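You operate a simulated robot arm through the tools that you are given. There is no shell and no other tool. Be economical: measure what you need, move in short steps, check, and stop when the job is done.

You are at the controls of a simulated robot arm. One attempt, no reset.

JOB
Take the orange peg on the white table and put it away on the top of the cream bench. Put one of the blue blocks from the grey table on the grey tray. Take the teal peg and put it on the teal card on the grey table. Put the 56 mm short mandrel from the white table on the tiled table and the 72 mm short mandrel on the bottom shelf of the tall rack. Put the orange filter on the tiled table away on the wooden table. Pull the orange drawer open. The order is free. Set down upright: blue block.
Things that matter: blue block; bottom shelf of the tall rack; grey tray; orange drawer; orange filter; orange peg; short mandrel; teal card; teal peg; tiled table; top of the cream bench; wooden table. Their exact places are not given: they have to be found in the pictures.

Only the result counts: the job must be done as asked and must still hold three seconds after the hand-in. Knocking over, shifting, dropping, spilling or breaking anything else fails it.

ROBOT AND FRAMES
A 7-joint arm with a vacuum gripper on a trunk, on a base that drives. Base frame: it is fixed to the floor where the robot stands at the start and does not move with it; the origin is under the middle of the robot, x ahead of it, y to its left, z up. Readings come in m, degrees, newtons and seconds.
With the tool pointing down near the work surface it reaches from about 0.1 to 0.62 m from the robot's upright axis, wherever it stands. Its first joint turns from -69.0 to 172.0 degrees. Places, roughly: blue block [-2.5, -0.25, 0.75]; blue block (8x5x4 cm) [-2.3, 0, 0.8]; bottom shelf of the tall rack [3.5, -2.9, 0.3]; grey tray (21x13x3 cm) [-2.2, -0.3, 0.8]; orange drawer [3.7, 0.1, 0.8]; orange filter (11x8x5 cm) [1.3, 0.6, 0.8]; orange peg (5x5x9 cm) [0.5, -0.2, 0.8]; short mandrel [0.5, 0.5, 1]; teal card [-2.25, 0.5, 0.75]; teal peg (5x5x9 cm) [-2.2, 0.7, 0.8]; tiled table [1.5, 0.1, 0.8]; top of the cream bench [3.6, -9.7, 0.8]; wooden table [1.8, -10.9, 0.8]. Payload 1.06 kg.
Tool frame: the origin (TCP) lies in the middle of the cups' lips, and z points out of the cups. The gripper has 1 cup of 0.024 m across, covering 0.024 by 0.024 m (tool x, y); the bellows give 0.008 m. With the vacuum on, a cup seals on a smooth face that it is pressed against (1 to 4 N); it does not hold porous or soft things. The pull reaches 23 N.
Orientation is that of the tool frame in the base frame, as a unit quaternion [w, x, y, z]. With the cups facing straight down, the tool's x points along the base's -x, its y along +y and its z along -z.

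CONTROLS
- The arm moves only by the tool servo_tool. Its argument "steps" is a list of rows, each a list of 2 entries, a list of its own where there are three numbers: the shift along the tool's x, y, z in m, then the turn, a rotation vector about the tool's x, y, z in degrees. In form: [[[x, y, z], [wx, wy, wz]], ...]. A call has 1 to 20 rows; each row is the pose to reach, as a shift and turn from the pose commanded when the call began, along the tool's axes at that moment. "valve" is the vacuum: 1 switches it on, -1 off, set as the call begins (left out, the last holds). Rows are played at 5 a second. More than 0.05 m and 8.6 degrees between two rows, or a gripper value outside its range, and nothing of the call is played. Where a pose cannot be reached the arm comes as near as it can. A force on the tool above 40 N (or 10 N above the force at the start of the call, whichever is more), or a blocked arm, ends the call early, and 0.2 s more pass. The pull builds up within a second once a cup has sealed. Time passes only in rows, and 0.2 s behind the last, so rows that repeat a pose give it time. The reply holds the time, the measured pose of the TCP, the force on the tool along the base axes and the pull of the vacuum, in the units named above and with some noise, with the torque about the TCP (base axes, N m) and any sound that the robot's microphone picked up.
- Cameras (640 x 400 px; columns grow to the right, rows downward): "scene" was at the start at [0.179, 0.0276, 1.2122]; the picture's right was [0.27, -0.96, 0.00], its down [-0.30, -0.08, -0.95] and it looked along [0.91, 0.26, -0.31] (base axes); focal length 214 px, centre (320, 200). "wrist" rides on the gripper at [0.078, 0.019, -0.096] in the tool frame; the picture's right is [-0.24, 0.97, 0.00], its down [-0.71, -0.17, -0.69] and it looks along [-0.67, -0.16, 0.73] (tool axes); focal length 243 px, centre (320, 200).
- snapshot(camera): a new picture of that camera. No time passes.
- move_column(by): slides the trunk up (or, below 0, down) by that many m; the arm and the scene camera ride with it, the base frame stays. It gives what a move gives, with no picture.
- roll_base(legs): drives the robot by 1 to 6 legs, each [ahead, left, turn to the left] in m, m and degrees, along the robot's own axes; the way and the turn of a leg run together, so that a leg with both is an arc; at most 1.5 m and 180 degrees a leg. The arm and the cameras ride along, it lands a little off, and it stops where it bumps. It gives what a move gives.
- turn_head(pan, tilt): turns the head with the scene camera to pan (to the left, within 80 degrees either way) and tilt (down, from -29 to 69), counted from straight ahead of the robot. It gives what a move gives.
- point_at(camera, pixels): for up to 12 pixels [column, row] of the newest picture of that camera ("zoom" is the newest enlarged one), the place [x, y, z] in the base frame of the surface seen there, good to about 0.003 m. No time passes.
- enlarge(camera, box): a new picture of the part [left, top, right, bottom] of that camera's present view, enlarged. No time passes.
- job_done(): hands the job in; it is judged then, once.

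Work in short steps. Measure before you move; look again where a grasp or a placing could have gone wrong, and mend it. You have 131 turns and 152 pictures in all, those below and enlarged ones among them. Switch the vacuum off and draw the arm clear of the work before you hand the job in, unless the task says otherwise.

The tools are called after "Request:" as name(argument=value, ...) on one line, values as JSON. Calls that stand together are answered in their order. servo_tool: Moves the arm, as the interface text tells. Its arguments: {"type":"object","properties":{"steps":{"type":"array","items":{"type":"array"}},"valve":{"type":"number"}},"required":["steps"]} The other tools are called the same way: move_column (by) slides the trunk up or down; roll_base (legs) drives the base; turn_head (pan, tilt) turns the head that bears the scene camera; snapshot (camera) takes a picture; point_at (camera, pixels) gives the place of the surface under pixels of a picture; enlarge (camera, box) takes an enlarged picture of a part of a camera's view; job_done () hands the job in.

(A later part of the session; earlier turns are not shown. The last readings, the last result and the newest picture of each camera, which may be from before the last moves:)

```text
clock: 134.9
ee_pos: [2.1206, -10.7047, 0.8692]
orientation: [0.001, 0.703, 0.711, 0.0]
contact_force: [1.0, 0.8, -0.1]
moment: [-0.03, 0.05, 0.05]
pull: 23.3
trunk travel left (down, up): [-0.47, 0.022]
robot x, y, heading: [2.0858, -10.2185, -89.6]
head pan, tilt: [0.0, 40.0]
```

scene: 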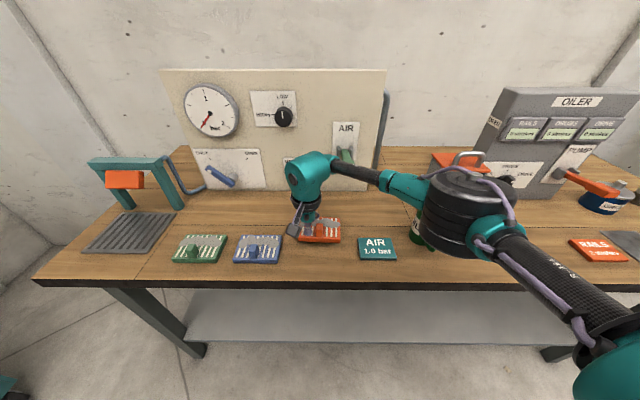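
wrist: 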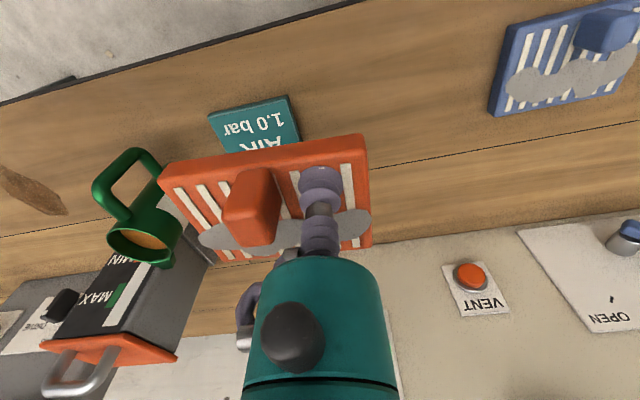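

Just about touching. Another 3 mm, then release and rise.

Request:
servo_tool(steps=[[[0, 0, 0.002], [0, 0, 0]], [[0, 0, 0.003], [0, 0, 0]]])

Request:
servo_tool(steps=[[[0, 0, 0], [0, 0, 0]], [[0, 0, 0], [0, 0, 0]], [[0, 0, 0], [0, 0, 0]], [[0, 0, 0], [0, 0, 0]], [[0, 0, 0], [0, 0, 0]], [[0, 0, -0.01], [0, 0, 0]], [[0, 0, -0.04], [0, 0, 0]], [[0.02, 0, -0.08], [0, 0, 0]], [[0.05, 0, -0.12], [0, 0, 0]], [[0.09, 0, -0.16], [0, 0, 0]]], valve=-1)

Request:
snapshot(camera="scene")

```text
clock: 135.5
ee_pos: [2.12, -10.7031, 0.8678]
orientation: [0.002, 0.703, 0.712, 0.0]
contact_force: [0.0, -0.8, 13.3]
moment: [-0.04, 0.17, -0.04]
pull: 22.8
trunk travel left (down, up): [-0.47, 0.022]
robot x, y, heading: [2.0868, -10.219, -89.5]
head pan, tilt: [0.0, 40.0]
```

```text
refused: row 10 steps farther than a row can; nothing moved
```

```text
120 pictures are left
```

scene: 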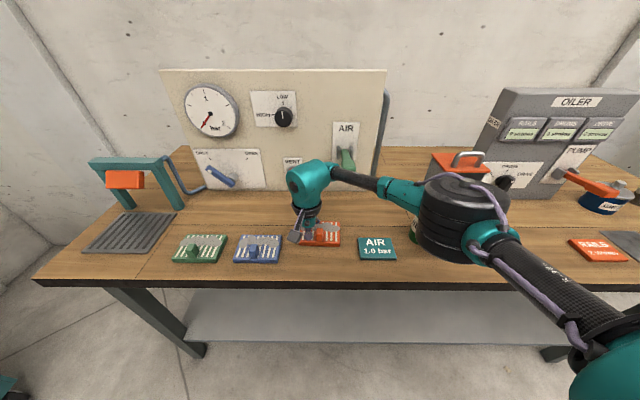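

Contact made; the release call was refused for step size, so I repeat it with smaller steps.

Request:
servo_tool(steps=[[[0, 0, 0], [0, 0, 0]], [[0, 0, 0], [0, 0, 0]], [[0, 0, 0], [0, 0, 0]], [[0, 0, 0], [0, 0, 0]], [[0, 0, 0], [0, 0, 0]], [[0, 0, -0.01], [0, 0, 0]], [[0, 0, -0.04], [0, 0, 0]], [[0.02, 0, -0.08], [0, 0, 0]], [[0.04, 0, -0.12], [0, 0, 0]], [[0.06, 0, -0.16], [0, 0, 0]]], valve=-1)

Request:
snapshot(camera="scene")

```text
clock: 137.7
ee_pos: [2.1208, -10.6421, 1.0264]
orientation: [0.001, 0.703, 0.711, 0.001]
contact_force: [0.3, -0.3, 0.0]
moment: [0.01, 0.0, 0.02]
pull: 0.0
trunk travel left (down, up): [-0.47, 0.022]
robot x, y, heading: [2.0864, -10.2182, -89.8]
head pan, tilt: [0.0, 40.0]
```

```text
119 pictures are left
```

scene: 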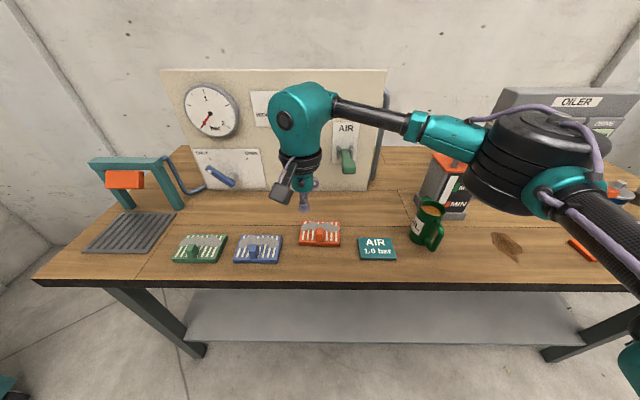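

Filter is placed. I back off and look at the cream bench to plan the peg's placing.

Request:
roll_base(legs=[[-0.8, 0.3, 0]])

Request:
turn_head(pan=65, tilt=25)

Request:
snapshot(camera="scene")

```text
clock: 142.2
ee_pos: [2.4126, -9.8421, 1.0265]
orientation: [0.001, 0.701, 0.713, 0.0]
contact_force: [0.7, -0.7, -0.5]
moment: [0.02, 0.02, 0.01]
pull: 0.1
trunk travel left (down, up): [-0.47, 0.022]
robot x, y, heading: [2.3752, -9.4155, -89.1]
head pan, tilt: [0.0, 40.0]
```

```text
clock: 143.6
ee_pos: [2.4139, -9.8416, 1.0262]
orientation: [0.001, 0.701, 0.713, 0.0]
contact_force: [1.0, -0.5, 0.0]
moment: [0.01, 0.0, 0.0]
pull: 0.0
trunk travel left (down, up): [-0.47, 0.022]
robot x, y, heading: [2.374, -9.417, -88.9]
head pan, tilt: [65.0, 25.0]
```

```text
118 pictures are left
```

scene: 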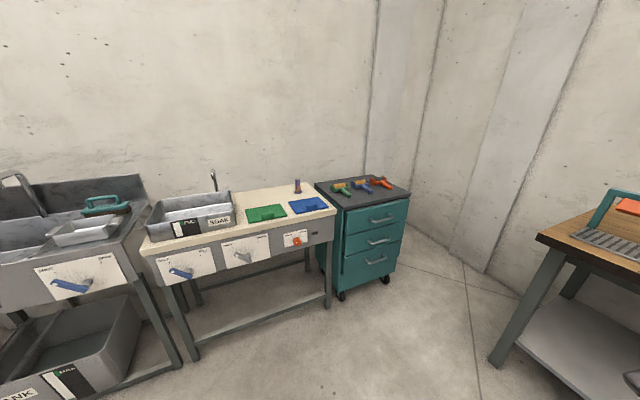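

The cream bench top holds a tray, green and blue cards and a purple peg. Measure the free area.

Request:
point_at(camera="scene", pixels=[[240, 235], [335, 208], [285, 218], [270, 200], [297, 190], [298, 180], [315, 195], [262, 213], [307, 205], [235, 205], [290, 203], [145, 245]])

Request:
enlarge(camera="scene", box=[130, 160, 350, 270])

```text
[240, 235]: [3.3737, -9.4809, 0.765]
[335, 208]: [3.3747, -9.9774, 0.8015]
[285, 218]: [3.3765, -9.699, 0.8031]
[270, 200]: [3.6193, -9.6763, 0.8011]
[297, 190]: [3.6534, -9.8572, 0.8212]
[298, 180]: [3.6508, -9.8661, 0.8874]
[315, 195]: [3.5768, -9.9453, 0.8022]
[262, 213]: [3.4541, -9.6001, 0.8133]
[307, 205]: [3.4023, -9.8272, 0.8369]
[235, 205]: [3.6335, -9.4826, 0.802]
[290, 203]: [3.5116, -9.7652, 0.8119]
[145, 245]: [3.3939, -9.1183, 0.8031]
```

```text
2.91 times, centred on (240, 215) of scene
```

zoom: 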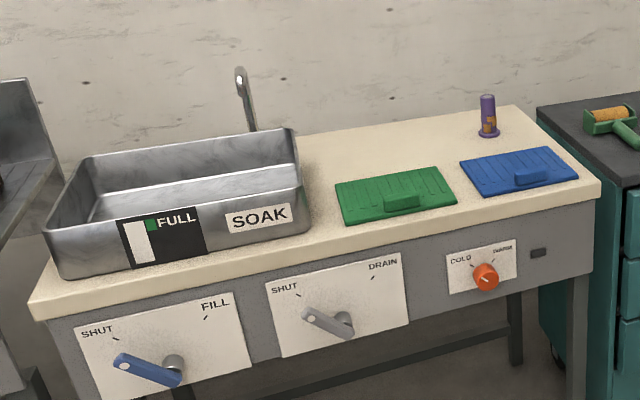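

Peg target: behind the green lid at about (3.62,−9.66). Now drive back along the corridor to y≈−1.4.

Request:
roll_base(legs=[[-1.5, 0.03, -0.5], [-1.5, 0.03, -0.5], [-1.5, 0.03, 0], [-1.5, 0.02, 0], [-1.5, 0, 0], [-0.55, 0, 0]])

Request:
turn_head(pan=-80, tilt=20)

Request:
snapshot(camera="scene")

```text
refused: leg 1 is longer than a leg can be; nothing moved
```

```text
clock: 145.9
ee_pos: [2.4136, -9.842, 1.0245]
orientation: [0.002, 0.701, 0.713, 0.0]
contact_force: [-0.2, 0.2, -0.1]
moment: [0.03, 0.0, 0.0]
pull: 0.0
trunk travel left (down, up): [-0.47, 0.022]
robot x, y, heading: [2.3749, -9.4155, -88.7]
head pan, tilt: [-80.0, 20.0]
```

```text
116 pictures are left
```

scene: 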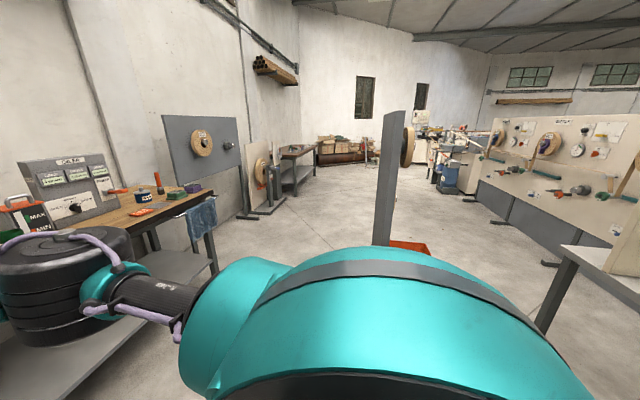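

Legs were a hair too long; repeat with 1.45 m legs, squaring the heading first.

Request:
roll_base(legs=[[-1.49, 0, -1.0], [-1.5, 0, 0], [-1.5, 0, 0], [-1.5, 0, 0], [-1.5, 0, 0], [-0.5, 0, 0]])

Request:
snapshot(camera="scene")

```text
clock: 183.9
ee_pos: [2.5251, -1.8606, 1.0263]
orientation: [0.002, 0.731, 0.683, 0.0]
contact_force: [-0.1, 0.1, -0.7]
moment: [-0.04, -0.03, 0.03]
pull: 0.1
trunk travel left (down, up): [-0.47, 0.022]
robot x, y, heading: [2.5258, -1.4303, -94.0]
head pan, tilt: [-80.0, 20.0]
```

```text
115 pictures are left
```

scene: 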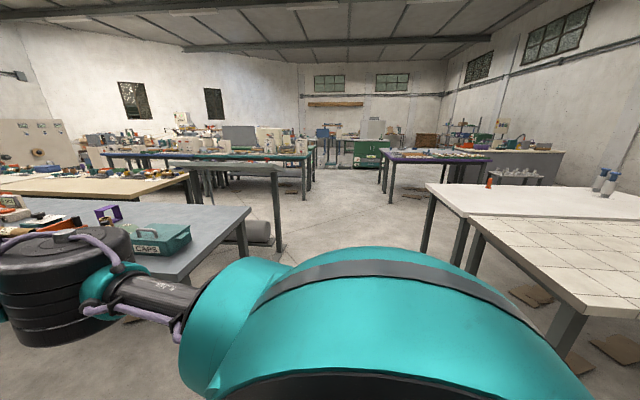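

Robot at (2.53,−1.43). Turn to heading 0 and back westwards between the tables, then slide left to face the white table's peg.

Request:
roll_base(legs=[[0, 0, 94], [-1.4, 0, 0], [-1.35, 0, 0]])

Request:
turn_head(pan=45, tilt=30)

Request:
snapshot(camera="scene")

```text
clock: 201.3
ee_pos: [0.1977, -1.4165, 1.026]
orientation: [0.001, -0.001, 1.0, 0.0]
contact_force: [0.4, 0.3, -0.2]
moment: [-0.01, 0.01, 0.0]
pull: 0.2
trunk travel left (down, up): [-0.47, 0.022]
robot x, y, heading: [-0.2299, -1.4538, 0.3]
head pan, tilt: [-80.0, 20.0]
```

```text
clock: 203.3
ee_pos: [0.1985, -1.4176, 1.0264]
orientation: [0.0, -0.001, 1.0, 0.001]
contact_force: [1.0, 0.2, 0.3]
moment: [0.0, -0.02, 0.0]
pull: 0.0
trunk travel left (down, up): [-0.47, 0.022]
robot x, y, heading: [-0.23, -1.4499, -0.1]
head pan, tilt: [45.0, 30.0]
```

```text
114 pictures are left
```

scene: 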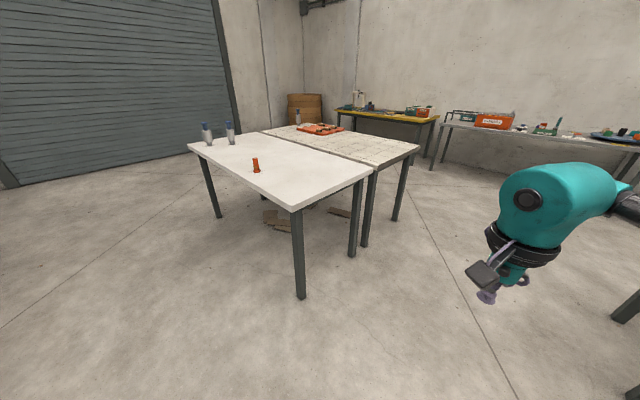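

Path is clear. Slide left 1.22 and ahead 0.25 to stand in front of the peg.

Request:
roll_base(legs=[[0, 1.22, 0], [0.25, 0, 0]])

Request:
turn_head(pan=10, tilt=45)

Request:
snapshot(camera="wrist")

Request:
snapshot(camera="scene")

```text
clock: 215.6
ee_pos: [0.4471, -0.2059, 1.026]
orientation: [0.0, 0.003, 1.0, 0.001]
contact_force: [0.0, -0.6, 0.1]
moment: [0.01, 0.02, -0.04]
pull: 0.0
trunk travel left (down, up): [-0.47, 0.022]
robot x, y, heading: [0.0195, -0.2322, -0.3]
head pan, tilt: [45.0, 30.0]
```

```text
clock: 216.7
ee_pos: [0.4466, -0.2059, 1.026]
orientation: [0.002, 0.004, 1.0, 0.0]
contact_force: [0.8, -0.2, -0.1]
moment: [0.0, -0.01, 0.0]
pull: 0.1
trunk travel left (down, up): [-0.47, 0.022]
robot x, y, heading: [0.0184, -0.2327, -0.4]
head pan, tilt: [10.0, 45.0]
```

```text
113 pictures are left
```

wrist: 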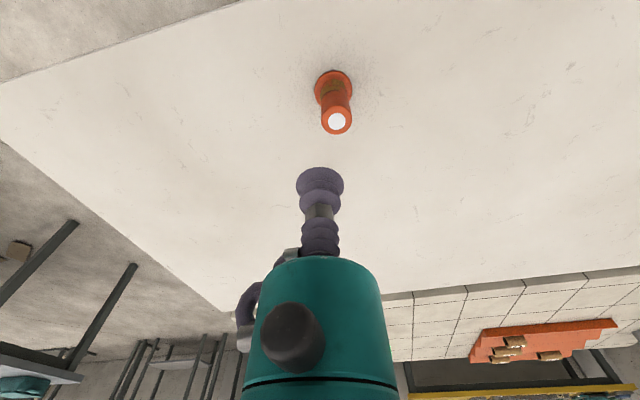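

```text
112 pictures are left
```

scene: 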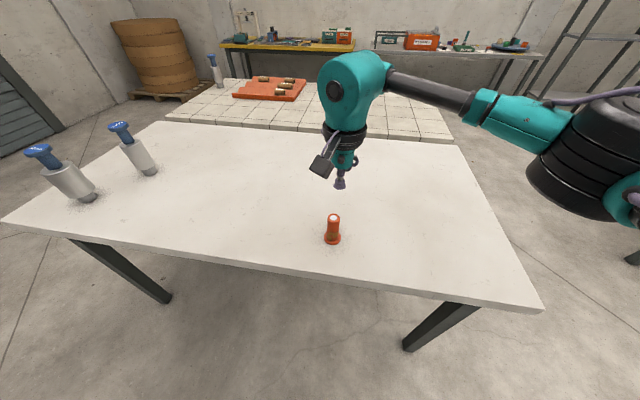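

Enlarge the peg from both cameras to check its top face.

Request:
enlarge(camera="wrist", box=[290, 50, 390, 150])

Request:
point_at(camera="zoom", pixels=[[293, 230], [293, 195], [293, 255], [255, 230], [340, 225], [215, 228], [375, 222], [330, 180], [270, 200], [315, 240]])

```text
4.00 times, centred on (340, 100) of wrist
```

zoom: 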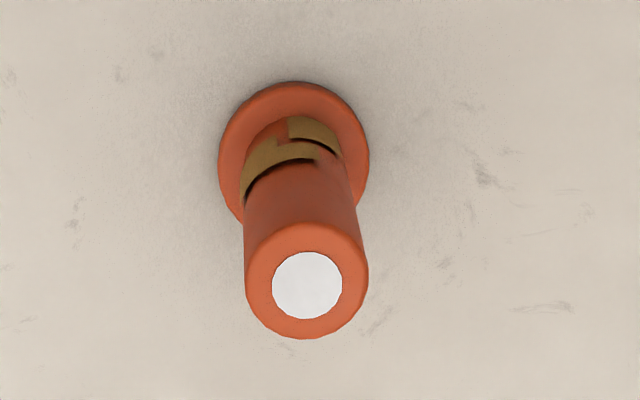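

```text
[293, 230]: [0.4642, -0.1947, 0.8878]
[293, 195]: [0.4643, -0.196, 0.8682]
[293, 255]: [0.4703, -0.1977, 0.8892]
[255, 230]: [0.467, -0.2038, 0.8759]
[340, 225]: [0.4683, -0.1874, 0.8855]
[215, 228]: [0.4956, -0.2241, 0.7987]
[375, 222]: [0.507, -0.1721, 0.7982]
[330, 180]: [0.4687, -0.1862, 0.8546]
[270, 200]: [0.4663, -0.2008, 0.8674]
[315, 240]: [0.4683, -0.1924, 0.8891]
```

Request:
point_at(camera="zoom", pixels=[[306, 285], [250, 285], [364, 285], [306, 335], [306, 228]])

```text
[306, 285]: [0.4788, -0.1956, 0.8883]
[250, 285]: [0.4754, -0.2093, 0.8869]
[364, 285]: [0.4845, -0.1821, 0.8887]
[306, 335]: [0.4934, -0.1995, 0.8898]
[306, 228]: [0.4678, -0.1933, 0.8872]
```

Top centre is (0.480,−0.196,0.889), 28 mm across, so centring matters. Move over and descend to ~1.2 cm above.

Request:
servo_tool(steps=[[[-0.0335, 0.01, 0], [0, 0, 0]], [[-0.0335, 0.01, 0.04], [0, 0, 0]], [[-0.0335, 0.01, 0.08], [0, 0, 0]], [[-0.0335, 0.01, 0.11], [0, 0, 0]], [[-0.0335, 0.01, 0.125], [0, 0, 0]], [[-0.0335, 0.01, 0.125], [0, 0, 0]]])

Request:
enlarge(camera="wrist", box=[260, 120, 380, 220])

Request:
point_at(camera="zoom", pixels=[[290, 150], [320, 150], [350, 150], [320, 120], [320, 170]])

```text
clock: 218.1
ee_pos: [0.4817, -0.1961, 0.8997]
orientation: [0.002, 0.003, 1.0, 0.001]
contact_force: [0.9, -0.4, 0.5]
moment: [0.05, 0.02, 0.01]
pull: 0.0
trunk travel left (down, up): [-0.47, 0.022]
robot x, y, heading: [0.0201, -0.2347, -0.6]
head pan, tilt: [10.0, 45.0]
```

```text
4.00 times, centred on (320, 170) of wrist
```

zoom: 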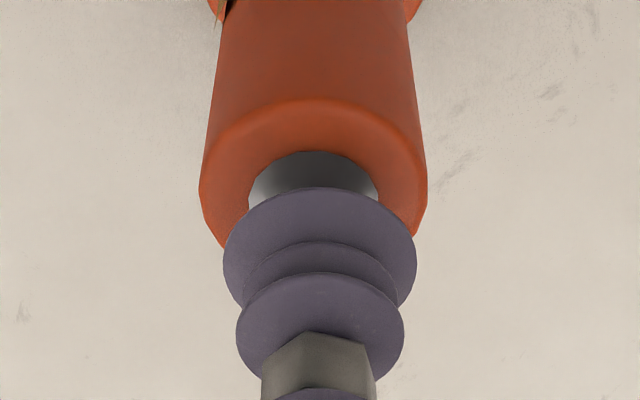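

```text
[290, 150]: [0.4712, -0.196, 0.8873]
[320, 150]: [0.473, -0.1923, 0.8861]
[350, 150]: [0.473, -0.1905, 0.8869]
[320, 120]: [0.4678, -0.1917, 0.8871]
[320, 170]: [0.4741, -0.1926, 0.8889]
```

Laterally centred. Vacuum on and press down.

Request:
servo_tool(steps=[[[0, 0, 0.007], [0, 0, 0]], [[0, 0, 0.011], [0, 0, 0]], [[0, 0, 0.013], [0, 0, 0]], [[0, 0, 0.014], [0, 0, 0]], [[0, 0, 0.014], [0, 0, 0]], [[0, 0, 0.014], [0, 0, 0]], [[0, 0, 0.014], [0, 0, 0]]], valve=1)

```text
clock: 219.7
ee_pos: [0.4807, -0.1962, 0.8881]
orientation: [0.001, 0.003, 1.0, 0.0]
contact_force: [2.2, -0.4, 5.9]
moment: [0.02, -0.04, -0.01]
pull: 22.8
trunk travel left (down, up): [-0.47, 0.022]
robot x, y, heading: [0.019, -0.2376, -0.8]
head pan, tilt: [10.0, 45.0]
```

Sealed. Lift 0.14, then drive back/right and east to the corridor.

Request:
servo_tool(steps=[[[0, 0, -0.02], [0, 0, 0]], [[0, 0, -0.06], [0, 0, 0]], [[0.02, 0, -0.1], [0, 0, 0]], [[0.04, 0, -0.14], [0, 0, 0]], [[0.04, 0, -0.14], [0, 0, 0]]])

Request:
roll_base(legs=[[-0.25, 0, 0], [0, -1.2, 0], [1.4, 0, 0], [1.3, 0, 0], [0, 0, -90]])

```text
clock: 220.8
ee_pos: [0.4421, -0.1983, 1.027]
orientation: [0.0, 0.003, 1.0, 0.001]
contact_force: [-0.1, -0.5, -1.0]
moment: [-0.02, 0.0, 0.0]
pull: 22.7
trunk travel left (down, up): [-0.47, 0.022]
robot x, y, heading: [0.0192, -0.2376, -0.4]
head pan, tilt: [10.0, 45.0]
```

```text
clock: 249.6
ee_pos: [2.4776, -1.8751, 1.0279]
orientation: [0.001, 0.707, 0.707, 0.0]
contact_force: [-0.5, -0.7, -0.1]
moment: [0.0, 0.01, 0.01]
pull: 22.9
trunk travel left (down, up): [-0.47, 0.022]
robot x, y, heading: [2.4402, -1.4537, -90.2]
head pan, tilt: [10.0, 45.0]
```

Peg held. Drive 8.2 m down the corridor, then view.

Request:
roll_base(legs=[[1.5, 0, 0], [1.5, 0, 0], [1.5, 0, 0], [1.5, 0, 0], [1.5, 0, 0], [0.65, 0, 0]])

Request:
roll_base(legs=[[0, 0, 90]])

Request:
snapshot(camera="scene")

```text
clock: 288.7
ee_pos: [2.6681, -10.1016, 1.0278]
orientation: [0.0, 0.705, 0.709, 0.001]
contact_force: [0.5, 0.2, -0.6]
moment: [-0.01, 0.0, 0.01]
pull: 23.3
trunk travel left (down, up): [-0.47, 0.022]
robot x, y, heading: [2.6289, -9.6781, -89.7]
head pan, tilt: [10.0, 45.0]
```

```text
clock: 292.9
ee_pos: [3.0513, -9.6471, 1.0277]
orientation: [0.0, 0.009, 1.0, 0.001]
contact_force: [0.2, 0.4, 0.1]
moment: [-0.02, -0.03, -0.01]
pull: 22.9
trunk travel left (down, up): [-0.47, 0.022]
robot x, y, heading: [2.6274, -9.6841, -1.1]
head pan, tilt: [10.0, 45.0]
```

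```text
109 pictures are left
```

scene: 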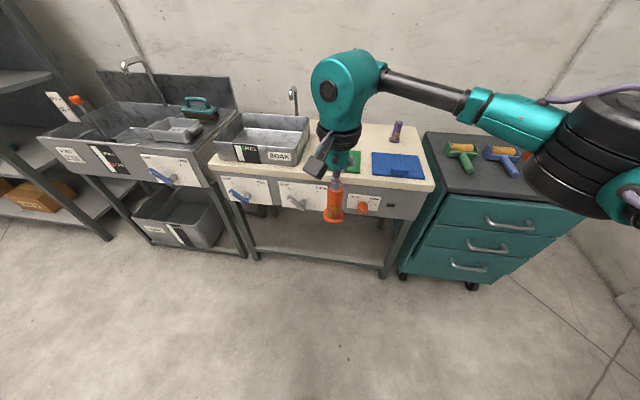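

Measure lids and handles to choose a reachable spot.

Request:
enlarge(camera="scene", box=[200, 110, 450, 230])

Request:
point_at(camera="scene", pixels=[[297, 203], [363, 206], [236, 196], [371, 153], [421, 157], [425, 178], [374, 176], [359, 153], [365, 145], [366, 165], [396, 138], [357, 172]])

```text
2.56 times, centred on (325, 170) of scene
```

zoom: 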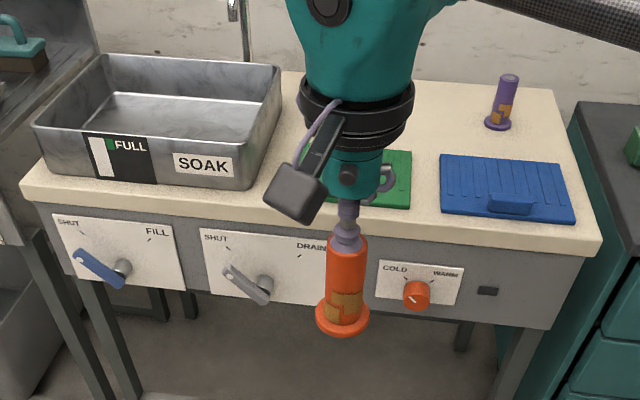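

```text
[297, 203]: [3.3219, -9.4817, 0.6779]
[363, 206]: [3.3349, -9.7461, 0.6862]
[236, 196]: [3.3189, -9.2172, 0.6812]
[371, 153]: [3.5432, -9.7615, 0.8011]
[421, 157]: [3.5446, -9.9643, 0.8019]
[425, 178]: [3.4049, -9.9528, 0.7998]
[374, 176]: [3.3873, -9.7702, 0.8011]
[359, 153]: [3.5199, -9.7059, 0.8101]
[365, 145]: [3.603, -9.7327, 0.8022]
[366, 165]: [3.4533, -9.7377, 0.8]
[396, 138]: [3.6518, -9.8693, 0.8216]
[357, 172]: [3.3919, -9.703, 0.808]
```

A spot behind the gap between the lids, (3.59,−9.72), is free (lids end at x≈3.545). Drive 0.40 ahead, then extend over it.

Request:
roll_base(legs=[[0.3, 0, 1], [0.1, -0.03, 0]])

Request:
snapshot(camera="scene")

```text
clock: 295.8
ee_pos: [3.4592, -9.6692, 1.0266]
orientation: [0.0, -0.001, 1.0, 0.001]
contact_force: [0.0, 0.9, -0.3]
moment: [0.01, 0.02, 0.01]
pull: 22.5
trunk travel left (down, up): [-0.47, 0.022]
robot x, y, heading: [3.0367, -9.7124, 0.3]
head pan, tilt: [10.0, 45.0]
```

```text
107 pictures are left
```

scene: 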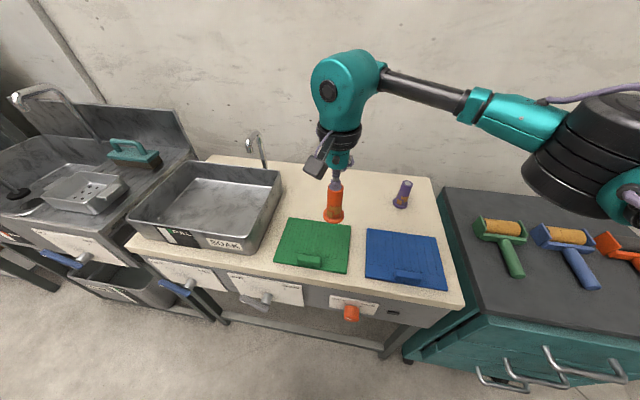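

Extend to (3.585,−9.70) and descend to ~2 cm above the bench top.

Request:
servo_tool(steps=[[[-0.03, -0.01, 0], [0, 0, 0]], [[-0.06, -0.02, 0.02], [0, 0, 0]], [[-0.09, -0.03, 0.045], [0, 0, 0]], [[-0.115, -0.03, 0.075], [0, 0, 0]], [[-0.125, -0.03, 0.1], [0, 0, 0]], [[-0.125, -0.03, 0.117], [0, 0, 0]], [[-0.125, -0.03, 0.117], [0, 0, 0]]])

Request:
enlarge(camera="scene", box=[240, 120, 480, 270])

```text
clock: 297.4
ee_pos: [3.583, -9.6978, 0.9097]
orientation: [0.001, -0.001, 1.0, 0.001]
contact_force: [0.3, 0.7, -0.1]
moment: [0.0, -0.03, 0.02]
pull: 23.0
trunk travel left (down, up): [-0.47, 0.022]
robot x, y, heading: [3.0344, -9.711, 0.2]
head pan, tilt: [10.0, 45.0]
```

```text
2.67 times, centred on (360, 195) of scene
```

zoom: 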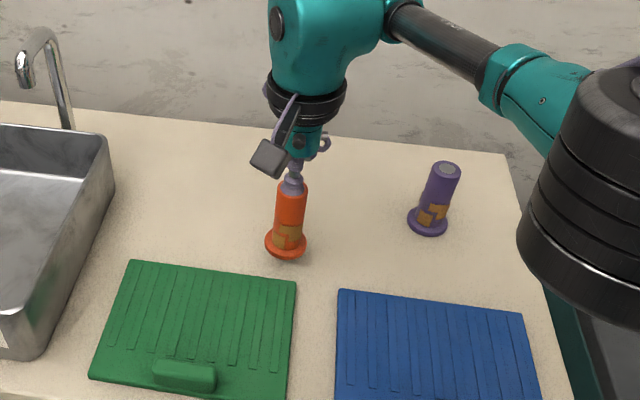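

Clear spot. Lower to touch.

Request:
servo_tool(steps=[[[0, 0, 0.008], [0, 0, 0]], [[0, 0, 0.014], [0, 0, 0]], [[0, 0, 0.018], [0, 0, 0]], [[0, 0, 0.02], [0, 0, 0]], [[0, 0, 0.021], [0, 0, 0]]])

```text
clock: 298.6
ee_pos: [3.5836, -9.6985, 0.8892]
orientation: [0.001, -0.002, 1.0, 0.001]
contact_force: [0.2, 0.4, -0.7]
moment: [-0.01, -0.02, 0.01]
pull: 22.9
trunk travel left (down, up): [-0.47, 0.022]
robot x, y, heading: [3.0386, -9.709, 0.2]
head pan, tilt: [10.0, 45.0]
```

Request:
servo_tool(steps=[[[0, 0, 0.001], [0, 0, 0]], [[0, 0, 0.002], [0, 0, 0]], [[0, 0, 0.003], [0, 0, 0]]])

```text
clock: 299.4
ee_pos: [3.5826, -9.6981, 0.8887]
orientation: [0.001, -0.003, 1.0, 0.002]
contact_force: [1.4, -0.1, 9.1]
moment: [-0.03, 0.01, 0.0]
pull: 23.0
trunk travel left (down, up): [-0.47, 0.022]
robot x, y, heading: [3.0343, -9.7112, 0.5]
head pan, tilt: [10.0, 45.0]
```

Contact at 9 N. Release, dwell, and rise.

Request:
servo_tool(steps=[[[0, 0, 0], [0, 0, 0]], [[0, 0, 0], [0, 0, 0]], [[0, 0, 0], [0, 0, 0]], [[0, 0, 0], [0, 0, 0]], [[0, 0, 0], [0, 0, 0]], [[0, 0, -0.01], [0, 0, 0]], [[0, 0, -0.04], [0, 0, 0]], [[0.02, 0, -0.08], [0, 0, 0]], [[0.05, 0, -0.11], [0, 0, 0]], [[0.09, 0, -0.135], [0, 0, 0]], [[0.12, 0, -0.155], [0, 0, 0]]], valve=-1)

Request:
snapshot(camera="scene")

```text
clock: 301.8
ee_pos: [3.4638, -9.6998, 1.0427]
orientation: [0.0, -0.001, 1.0, 0.002]
contact_force: [0.4, -0.2, -1.0]
moment: [0.01, -0.05, 0.03]
pull: 0.0
trunk travel left (down, up): [-0.47, 0.022]
robot x, y, heading: [3.0349, -9.7077, 0.1]
head pan, tilt: [10.0, 45.0]
```

```text
105 pictures are left
```

scene: 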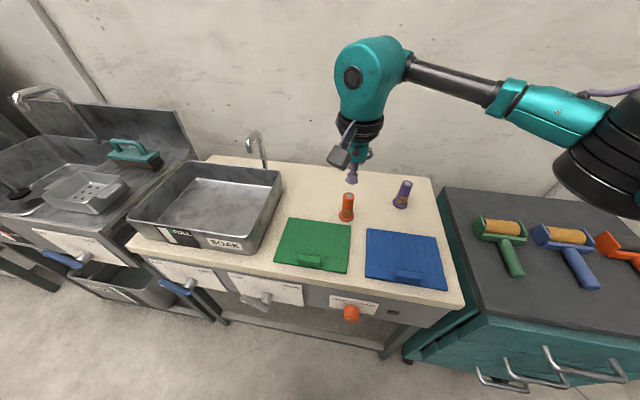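

Peg stands on the bench. Back off and slide left along the corridor facing +x, to view the tall rack.

Request:
roll_base(legs=[[-0.55, 0, 0], [0, 1.5, 0], [0, 1.5, 0], [0, 1.5, 0], [0, 1.5, 0], [0, 0.8, 0]])

Request:
turn_head(pan=0, tilt=30)

Request:
snapshot(camera="scene")

```text
clock: 363.3
ee_pos: [2.724, -2.9302, 1.042]
orientation: [0.001, -0.004, 1.0, 0.001]
contact_force: [-0.8, 0.0, 0.3]
moment: [-0.03, 0.01, 0.01]
pull: 0.1
trunk travel left (down, up): [-0.47, 0.022]
robot x, y, heading: [2.2982, -2.9421, 0.4]
head pan, tilt: [10.0, 45.0]
```

```text
clock: 364.1
ee_pos: [2.7234, -2.9306, 1.0401]
orientation: [0.001, -0.004, 1.0, 0.0]
contact_force: [-0.2, -0.3, -0.8]
moment: [-0.01, 0.0, -0.01]
pull: 0.0
trunk travel left (down, up): [-0.47, 0.022]
robot x, y, heading: [2.2973, -2.9434, 0.4]
head pan, tilt: [0.0, 30.0]
```

```text
104 pictures are left
```

scene: 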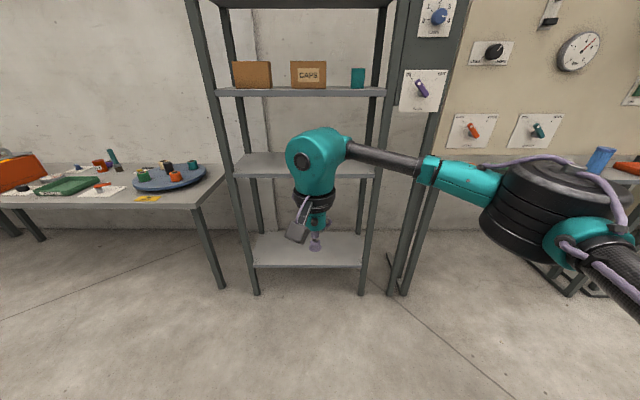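

Rack ahead with an empty bottom shelf at row ~250. Measure shelf geometry.

Request:
point_at(camera="scene", pixels=[[255, 268], [360, 268], [258, 238], [345, 240], [310, 262], [240, 178], [370, 178], [250, 155], [220, 95], [255, 292], [363, 292], [275, 250]])

Request:
point_at(camera="scene", pixels=[[384, 262], [397, 290], [222, 288], [200, 200], [30, 160], [245, 240], [365, 240]])

```text
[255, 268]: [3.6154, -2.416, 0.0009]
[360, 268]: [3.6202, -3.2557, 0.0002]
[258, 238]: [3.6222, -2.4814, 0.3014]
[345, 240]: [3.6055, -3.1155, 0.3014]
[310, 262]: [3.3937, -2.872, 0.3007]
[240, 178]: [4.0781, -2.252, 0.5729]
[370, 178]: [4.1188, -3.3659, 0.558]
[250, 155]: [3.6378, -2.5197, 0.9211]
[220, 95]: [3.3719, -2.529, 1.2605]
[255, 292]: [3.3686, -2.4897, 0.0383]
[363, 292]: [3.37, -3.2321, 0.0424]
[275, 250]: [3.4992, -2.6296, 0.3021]
```

```text
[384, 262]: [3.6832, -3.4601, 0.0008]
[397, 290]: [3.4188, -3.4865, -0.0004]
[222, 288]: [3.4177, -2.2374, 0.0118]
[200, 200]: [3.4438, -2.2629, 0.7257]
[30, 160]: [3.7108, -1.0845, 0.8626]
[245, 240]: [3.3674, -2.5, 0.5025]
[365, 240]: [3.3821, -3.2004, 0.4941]
```

Bottom shelf: z 0.301, x 3.37–3.63, y −2.5…−3.2, empty. Now continue to the drawer near (3.7, 0.1).

Request:
roll_base(legs=[[0, 1.5, 0], [0, 1.5, 0]])

Request:
snapshot(camera="scene")

```text
clock: 389.9
ee_pos: [2.741, 0.0329, 1.0408]
orientation: [0.001, -0.001, 1.0, 0.001]
contact_force: [-0.9, -0.2, -0.1]
moment: [0.03, -0.04, 0.04]
pull: 0.0
trunk travel left (down, up): [-0.47, 0.022]
robot x, y, heading: [2.3115, 0.0265, 0.0]
head pan, tilt: [0.0, 30.0]
```

```text
103 pictures are left
```

scene: 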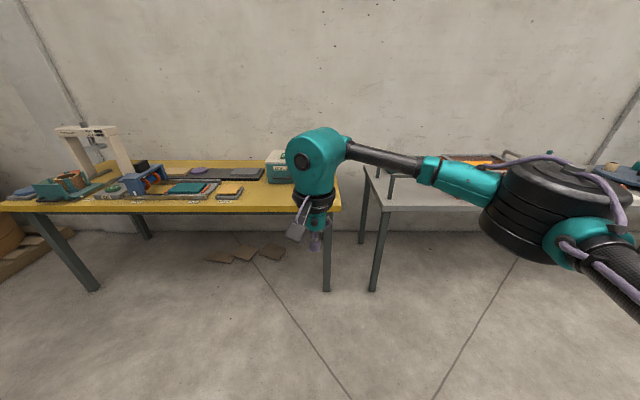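

The box carrying the drawer is hidden behind the arm; swing the arm to the right by ~0.2 m and look.

Request:
servo_tool(steps=[[[0.02, -0.045, 0], [0, 0, 0]], [[0.04, -0.09, 0], [0, 0, 0]], [[0.05, -0.135, 0], [0, 0, 0]], [[0.06, -0.18, 0], [0, 0, 0]], [[0.06, -0.22, 0], [0, 0, 0]]])

Request:
enlarge(camera="scene", box=[220, 120, 380, 220])

```text
clock: 391.1
ee_pos: [2.6813, -0.1898, 1.041]
orientation: [0.0, -0.001, 1.0, 0.001]
contact_force: [-0.1, -0.6, -0.7]
moment: [-0.01, -0.04, -0.01]
pull: 0.1
trunk travel left (down, up): [-0.47, 0.022]
robot x, y, heading: [2.3134, 0.0226, 0.2]
head pan, tilt: [0.0, 30.0]
```

```text
4.00 times, centred on (300, 170) of scene
```

zoom: 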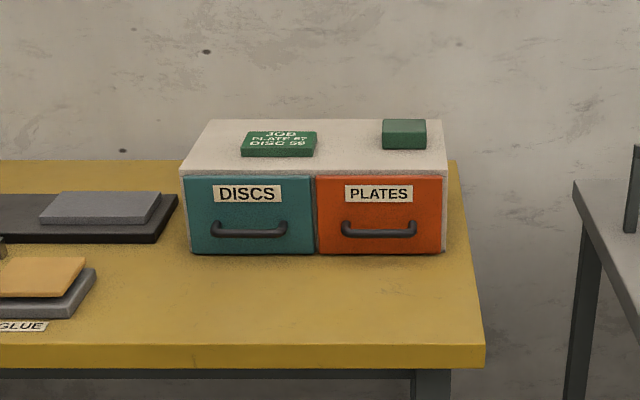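

The orange drawer "PLATES" has a flat front with a black handle. Measure its face.

Request:
point_at(camera="zoom", pixels=[[320, 182], [440, 182], [322, 250], [440, 248], [378, 193], [378, 230], [378, 244], [343, 225], [416, 225], [378, 210], [430, 205], [480, 360]])

Request:
point_at(camera="zoom", pixels=[[185, 165], [445, 165], [405, 130], [280, 145], [360, 193], [300, 345]])

```text
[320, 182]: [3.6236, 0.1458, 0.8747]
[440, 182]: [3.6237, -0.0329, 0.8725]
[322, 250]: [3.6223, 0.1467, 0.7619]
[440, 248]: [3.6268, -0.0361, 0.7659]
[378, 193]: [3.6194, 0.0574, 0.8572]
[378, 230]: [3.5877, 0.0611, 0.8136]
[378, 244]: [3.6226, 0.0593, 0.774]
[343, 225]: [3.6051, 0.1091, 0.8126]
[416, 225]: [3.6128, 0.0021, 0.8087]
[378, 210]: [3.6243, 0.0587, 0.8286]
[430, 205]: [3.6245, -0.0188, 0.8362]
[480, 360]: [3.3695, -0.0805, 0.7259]
```

```text
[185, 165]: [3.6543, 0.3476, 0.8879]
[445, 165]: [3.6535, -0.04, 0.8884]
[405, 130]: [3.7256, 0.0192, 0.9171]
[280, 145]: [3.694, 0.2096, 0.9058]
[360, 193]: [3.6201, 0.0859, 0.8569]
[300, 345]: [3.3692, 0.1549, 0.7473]
```

Drawer front is at x≈3.623, y −0.037…0.147, z 0.762…0.875. I'll grip at (y −0.016, z 0.838), right of handle and label, with the tool horizontal. First rehearse the turn in free air: pitch the tool up 90° about y while extending.

Request:
servo_tool(steps=[[[-0.015, 0.02, 0], [0, -8.2, 0]], [[-0.03, 0.04, 0], [0, -16.4, 0]], [[-0.045, 0.06, 0], [0, -24.6, 0]], [[-0.06, 0.08, 0], [0, -32.8, 0]], [[-0.075, 0.1, 0], [0, -41, 0]], [[-0.09, 0.12, 0], [0, -49.2, 0]], [[-0.105, 0.14, 0], [0, -57.4, 0]], [[-0.12, 0.16, 0], [0, -65.6, 0]], [[-0.135, 0.18, 0], [0, -73.8, 0]], [[-0.15, 0.19, 0], [0, -82, 0]], [[-0.165, 0.19, 0], [0, -90, 0]], [[-0.165, 0.19, 0], [0, -90, 0]]])

Request:
snapshot(camera="scene")

```text
clock: 393.7
ee_pos: [2.8469, 0.0027, 1.0431]
orientation: [0.709, 0.0, 0.706, 0.002]
contact_force: [-0.2, -0.2, 0.1]
moment: [-0.03, -0.05, 0.02]
pull: 0.1
trunk travel left (down, up): [-0.47, 0.022]
robot x, y, heading: [2.3156, 0.0214, -0.0]
head pan, tilt: [0.0, 30.0]
```

```text
101 pictures are left
```

scene: 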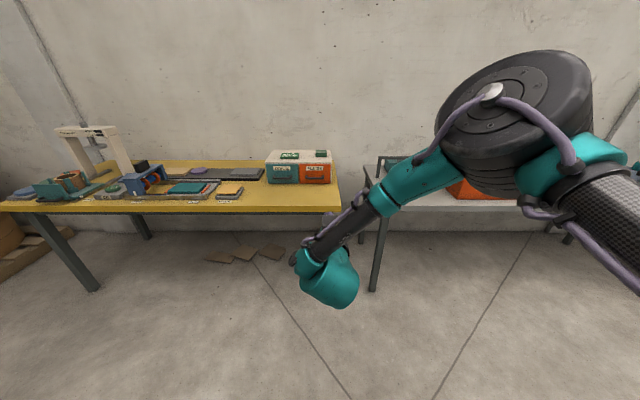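

Pitching works. Roll the tool −90° about its axis so the camera goes to the right side instead of below.

Request:
servo_tool(steps=[[[0, 0, 0], [0, 0, -8.2]], [[0, 0, 0], [0, 0, -16.4]], [[0, 0, 0], [0, 0, -24.6]], [[0, 0, 0], [0, 0, -32.8]], [[0, 0, 0], [0, 0, -41]], [[0, 0, 0], [0, 0, -49.2]], [[0, 0, 0], [0, 0, -57.4]], [[0, 0, 0], [0, 0, -65.6]], [[0, 0, 0], [0, 0, -73.8]], [[0, 0, 0], [0, 0, -82]], [[0, 0, 0], [0, 0, -90]], [[0, 0, 0], [0, 0, -90]]])

Request:
snapshot(camera="scene")

Request:
snapshot(camera="wrist")

```text
clock: 396.3
ee_pos: [2.8471, 0.0037, 1.0425]
orientation: [0.501, -0.5, 0.499, -0.501]
contact_force: [-0.3, -0.6, -0.5]
moment: [-0.07, -0.05, -0.02]
pull: 0.2
trunk travel left (down, up): [-0.47, 0.022]
robot x, y, heading: [2.3159, 0.0201, -0.0]
head pan, tilt: [0.0, 30.0]
```

```text
100 pictures are left
```

scene: 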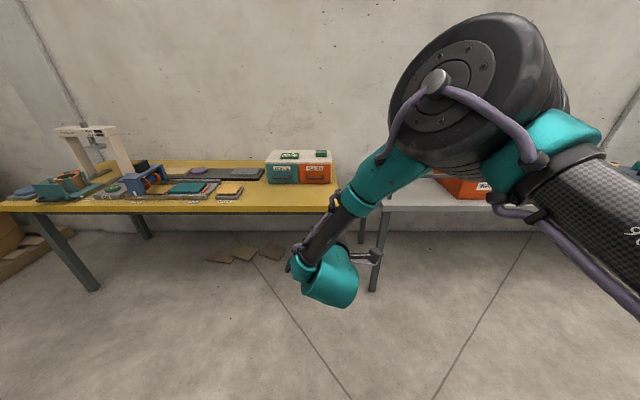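

```text
99 pictures are left
```

wrist: 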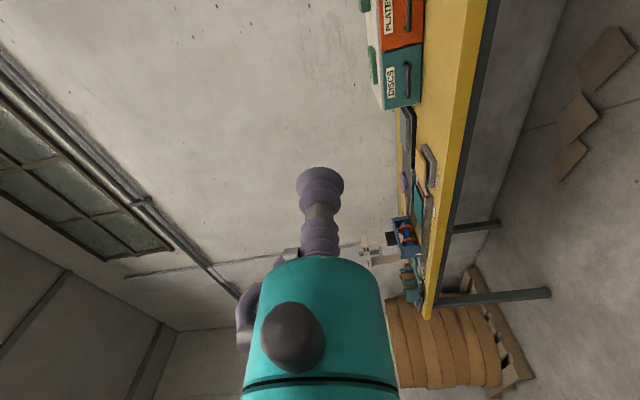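

I check the wrist body's lowest height relative to the tool axis.

Request:
point_at(camera="scene", pixels=[[330, 300], [340, 306], [310, 290], [325, 265], [350, 270], [370, 255], [345, 210], [310, 245], [390, 185], [300, 262]])

```text
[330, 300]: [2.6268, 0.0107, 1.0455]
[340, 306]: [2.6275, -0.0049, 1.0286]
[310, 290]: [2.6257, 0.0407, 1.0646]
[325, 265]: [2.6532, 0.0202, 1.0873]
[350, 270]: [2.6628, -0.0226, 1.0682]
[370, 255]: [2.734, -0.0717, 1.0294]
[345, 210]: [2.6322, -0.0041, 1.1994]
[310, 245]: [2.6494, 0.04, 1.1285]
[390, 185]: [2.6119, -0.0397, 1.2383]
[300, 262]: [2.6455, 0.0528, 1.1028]
```

Wrist body is centred on the tool axis (radius ~5 cm), so it clears the tabletop at z 0.838. Lower the trunk 0.205 and drive 0.70 ahead.

Request:
move_column(by=-0.205)

Request:
roll_base(legs=[[0.5, 0, 0], [0.2, 0, 0]])

Request:
snapshot(camera="wrist")

Request:
snapshot(camera="scene")

```text
clock: 398.6
ee_pos: [2.8471, 0.0018, 0.837]
orientation: [0.502, -0.5, 0.499, -0.499]
contact_force: [0.0, -0.1, -0.5]
moment: [0.0, 0.03, 0.03]
pull: 0.1
trunk travel left (down, up): [-0.265, 0.227]
robot x, y, heading: [2.3141, 0.0267, -0.1]
head pan, tilt: [0.0, 30.0]
```

```text
clock: 402.7
ee_pos: [3.5505, 0.0009, 0.8374]
orientation: [0.501, -0.499, 0.5, -0.5]
contact_force: [-0.6, 0.6, -0.2]
moment: [-0.01, -0.03, 0.0]
pull: 0.1
trunk travel left (down, up): [-0.265, 0.227]
robot x, y, heading: [3.0186, 0.0183, -0.2]
head pan, tilt: [0.0, 30.0]
```

```text
98 pictures are left
```

wrist: 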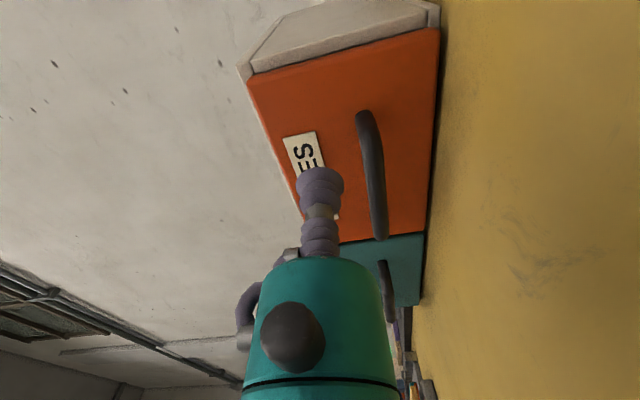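

```text
97 pictures are left
```

scene: 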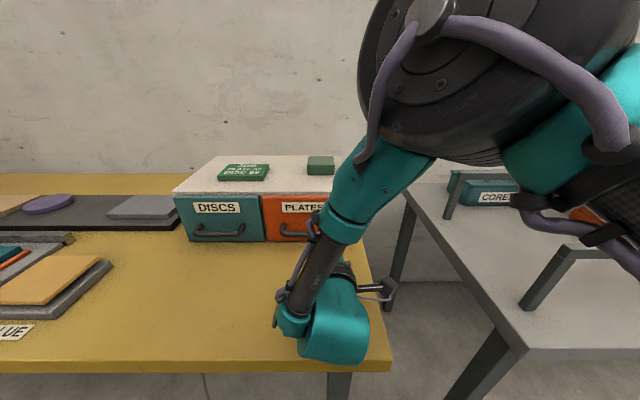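

Good view from the wrist. Measure points on the drawer front to fix the grip spot.

Request:
point_at(camera="wrist", pixels=[[300, 110], [330, 95], [365, 115], [300, 133], [318, 130], [255, 85], [430, 35], [340, 130], [285, 145], [320, 100], [400, 100]])

```text
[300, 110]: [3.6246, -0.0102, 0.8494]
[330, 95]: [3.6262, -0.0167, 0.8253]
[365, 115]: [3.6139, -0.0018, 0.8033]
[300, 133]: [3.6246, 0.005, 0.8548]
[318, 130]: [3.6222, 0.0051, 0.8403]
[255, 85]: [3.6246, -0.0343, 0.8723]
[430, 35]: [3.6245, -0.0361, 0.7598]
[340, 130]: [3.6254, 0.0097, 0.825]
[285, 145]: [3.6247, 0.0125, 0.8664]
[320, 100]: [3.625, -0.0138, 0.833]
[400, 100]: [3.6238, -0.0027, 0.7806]
```

Grip spot (y −0.016, z 0.834) is free. Align, advance to 3.612, with vacuum on then press gently.

Request:
servo_tool(steps=[[[0.017, 0.003, 0.0], [0, 0, 0]], [[0.017, 0.003, 0.03], [0, 0, 0]], [[0.017, 0.003, 0.055], [0, 0, 0]], [[0.017, 0.003, 0.062], [0, 0, 0]], [[0.017, 0.003, 0.062], [0, 0, 0]]])

```text
clock: 403.9
ee_pos: [3.6121, -0.0159, 0.8353]
orientation: [0.5, -0.498, 0.501, -0.501]
contact_force: [0.1, 0.4, -1.0]
moment: [-0.02, -0.01, 0.0]
pull: 0.1
trunk travel left (down, up): [-0.265, 0.227]
robot x, y, heading: [3.0151, 0.0273, 0.1]
head pan, tilt: [0.0, 30.0]
```

Request:
servo_tool(steps=[[[0, 0, 0.006], [0, 0, 0]], [[0, 0, 0.01], [0, 0, 0]], [[0, 0, 0.013], [0, 0, 0]], [[0, 0, 0.015], [0, 0, 0]], [[0, 0, 0.015], [0, 0, 0]], [[0, 0, 0.015], [0, 0, 0]], [[0, 0, 0.015], [0, 0, 0]]], valve=1)

```text
clock: 405.5
ee_pos: [3.6268, -0.0156, 0.8339]
orientation: [0.5, -0.499, 0.5, -0.5]
contact_force: [-12.2, -4.8, -1.9]
moment: [-0.11, -0.01, 0.03]
pull: 22.4
trunk travel left (down, up): [-0.265, 0.227]
robot x, y, heading: [3.0146, 0.0234, -0.1]
head pan, tilt: [0.0, 30.0]
```

Sealed. Pull back slowly along −x by 0.14.

Request:
servo_tool(steps=[[[0, 0, -0.004], [0, 0, 0]], [[0, 0, -0.01], [0, 0, 0]], [[0, 0, -0.018], [0, 0, 0]], [[0, 0, -0.026], [0, 0, 0]], [[0, 0, -0.034], [0, 0, 0]], [[0, 0, -0.042], [0, 0, 0]], [[0, 0, -0.05], [0, 0, 0]], [[0, 0, -0.058], [0, 0, 0]], [[0, 0, -0.066], [0, 0, 0]], [[0, 0, -0.074], [0, 0, 0]], [[0, 0, -0.082], [0, 0, 0]], [[0, 0, -0.09], [0, 0, 0]], [[0, 0, -0.098], [0, 0, 0]], [[0, 0, -0.106], [0, 0, 0]], [[0, 0, -0.114], [0, 0, 0]], [[0, 0, -0.122], [0, 0, 0]], [[0, 0, -0.13], [0, 0, 0]], [[0, 0, -0.138], [0, 0, 0]]])

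Request:
snapshot(camera="scene")

```text
clock: 409.3
ee_pos: [3.4905, -0.0157, 0.8341]
orientation: [0.499, -0.5, 0.501, -0.5]
contact_force: [0.1, 3.9, 3.9]
moment: [-0.04, 0.0, 0.02]
pull: 23.1
trunk travel left (down, up): [-0.265, 0.227]
robot x, y, heading: [3.0142, 0.021, -0.1]
head pan, tilt: [0.0, 30.0]
```

```text
96 pictures are left
```

scene: 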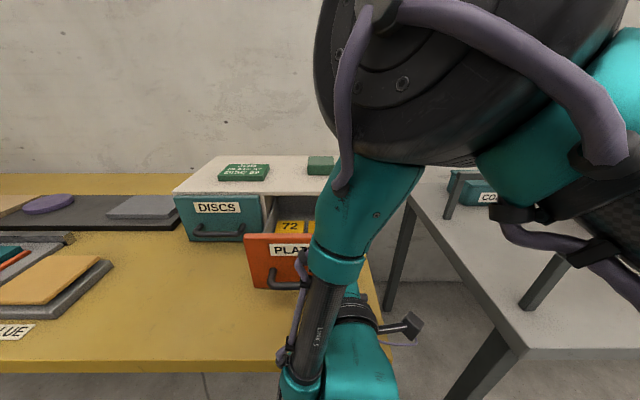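

Drawer is open ~0.135. Pull a little more while watching force for a stop.

Request:
servo_tool(steps=[[[0, 0, -0.006], [0, 0, 0]], [[0, 0, -0.012], [0, 0, 0]], [[0, 0, -0.018], [0, 0, 0]], [[0, 0, -0.022], [0, 0, 0]]])

```text
clock: 410.3
ee_pos: [3.4673, -0.0164, 0.8343]
orientation: [0.501, -0.499, 0.501, -0.5]
contact_force: [0.7, 7.8, -0.5]
moment: [-0.07, 0.03, 0.0]
pull: 23.0
trunk travel left (down, up): [-0.265, 0.227]
robot x, y, heading: [3.017, 0.0249, 0.1]
head pan, tilt: [0.0, 30.0]
```

Open ~0.16. Release and back the base off straight.

Request:
servo_tool(steps=[[[0, 0, 0], [0, 0, 0]], [[0, 0, 0], [0, 0, 0]], [[0, 0, 0], [0, 0, 0]], [[0, 0, 0], [0, 0, 0]], [[0, 0, 0], [0, 0, 0]], [[0, 0, -0.01], [0, 0, 0]], [[0, 0, -0.03], [0, 0, 0]]], valve=-1)

Request:
roll_base(legs=[[-0.7, 0, 0]])

Request:
snapshot(camera="scene")

```text
clock: 411.9
ee_pos: [3.437, -0.0169, 0.8356]
orientation: [0.501, -0.499, 0.5, -0.5]
contact_force: [0.3, 0.0, 0.3]
moment: [0.01, -0.04, -0.01]
pull: 0.0
trunk travel left (down, up): [-0.265, 0.227]
robot x, y, heading: [3.0163, 0.0212, -0.1]
head pan, tilt: [0.0, 30.0]
```

```text
clock: 415.8
ee_pos: [2.7248, -0.0153, 0.8343]
orientation: [0.502, -0.5, 0.498, -0.499]
contact_force: [-0.2, 0.0, 0.1]
moment: [0.01, -0.02, 0.0]
pull: 0.1
trunk travel left (down, up): [-0.265, 0.227]
robot x, y, heading: [2.3038, 0.0229, 0.3]
head pan, tilt: [0.0, 30.0]
```

```text
95 pictures are left
```

scene: 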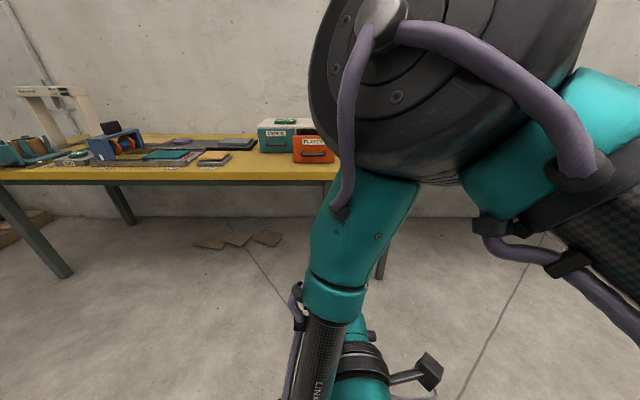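

Drawer open. Restore the trunk height and undo roll and pitch to get the tool pointing down again.

Request:
move_column(by=0.205)

Request:
servo_tool(steps=[[[0, 0, 0], [0, 0, 8.2]], [[0, 0, 0], [0, 0, 16.4]], [[0, 0, 0], [0, 0, 24.6]], [[0, 0, 0], [0, 0, 32.8]], [[0, 0, 0], [0, 0, 41]], [[0, 0, 0], [0, 0, 49.2]], [[0, 0, 0], [0, 0, 57.4]], [[0, 0, 0], [0, 0, 65.6]], [[0, 0, 0], [0, 0, 73.8]], [[0, 0, 0], [0, 0, 82]], [[0, 0, 0], [0, 0, 90]]])

Request:
servo_tool(steps=[[[0, 0, 0], [0, 8.2, 0]], [[0, 0, 0], [0, 16.4, 0]], [[0, 0, 0], [0, 24.6, 0]], [[0, 0, 0], [0, 32.8, 0]], [[0, 0, 0], [0, 41, 0]], [[0, 0, 0], [0, 49.2, 0]], [[0, 0, 0], [0, 57.4, 0]], [[0, 0, 0], [0, 65.6, 0]], [[0, 0, 0], [0, 73.8, 0]], [[0, 0, 0], [0, 82, 0]], [[0, 0, 0], [0, 90, 0]], [[0, 0, 0], [0, 90, 0]]])

Request:
snapshot(camera="scene")

```text
clock: 418.0
ee_pos: [2.7253, -0.0157, 1.0391]
orientation: [0.502, -0.501, 0.499, -0.498]
contact_force: [0.4, -0.1, -0.3]
moment: [-0.01, -0.03, -0.02]
pull: 0.0
trunk travel left (down, up): [-0.47, 0.022]
robot x, y, heading: [2.3047, 0.0238, 0.0]
head pan, tilt: [0.0, 30.0]
```

```text
clock: 420.4
ee_pos: [2.726, -0.0153, 1.0388]
orientation: [0.707, 0.0, 0.707, 0.003]
contact_force: [-0.6, 0.1, -0.1]
moment: [-0.01, 0.0, 0.01]
pull: 0.1
trunk travel left (down, up): [-0.47, 0.022]
robot x, y, heading: [2.3056, 0.0226, 0.3]
head pan, tilt: [0.0, 30.0]
```

```text
clock: 423.0
ee_pos: [2.7261, -0.0158, 1.0395]
orientation: [0.0, -0.002, 1.0, 0.001]
contact_force: [0.4, 0.0, 0.0]
moment: [-0.01, 0.0, 0.0]
pull: 0.0
trunk travel left (down, up): [-0.47, 0.022]
robot x, y, heading: [2.3069, 0.02, 0.0]
head pan, tilt: [0.0, 30.0]
```

```text
94 pictures are left
```

scene: 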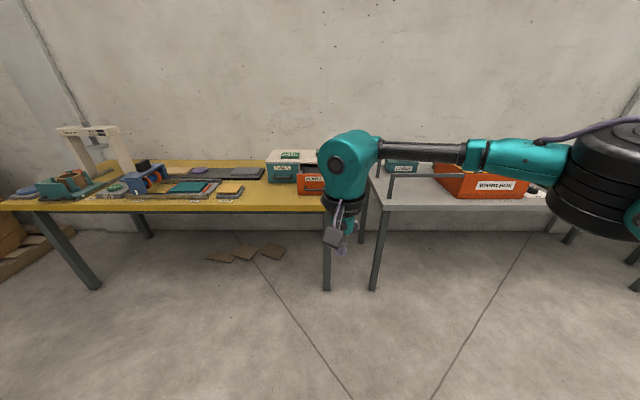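

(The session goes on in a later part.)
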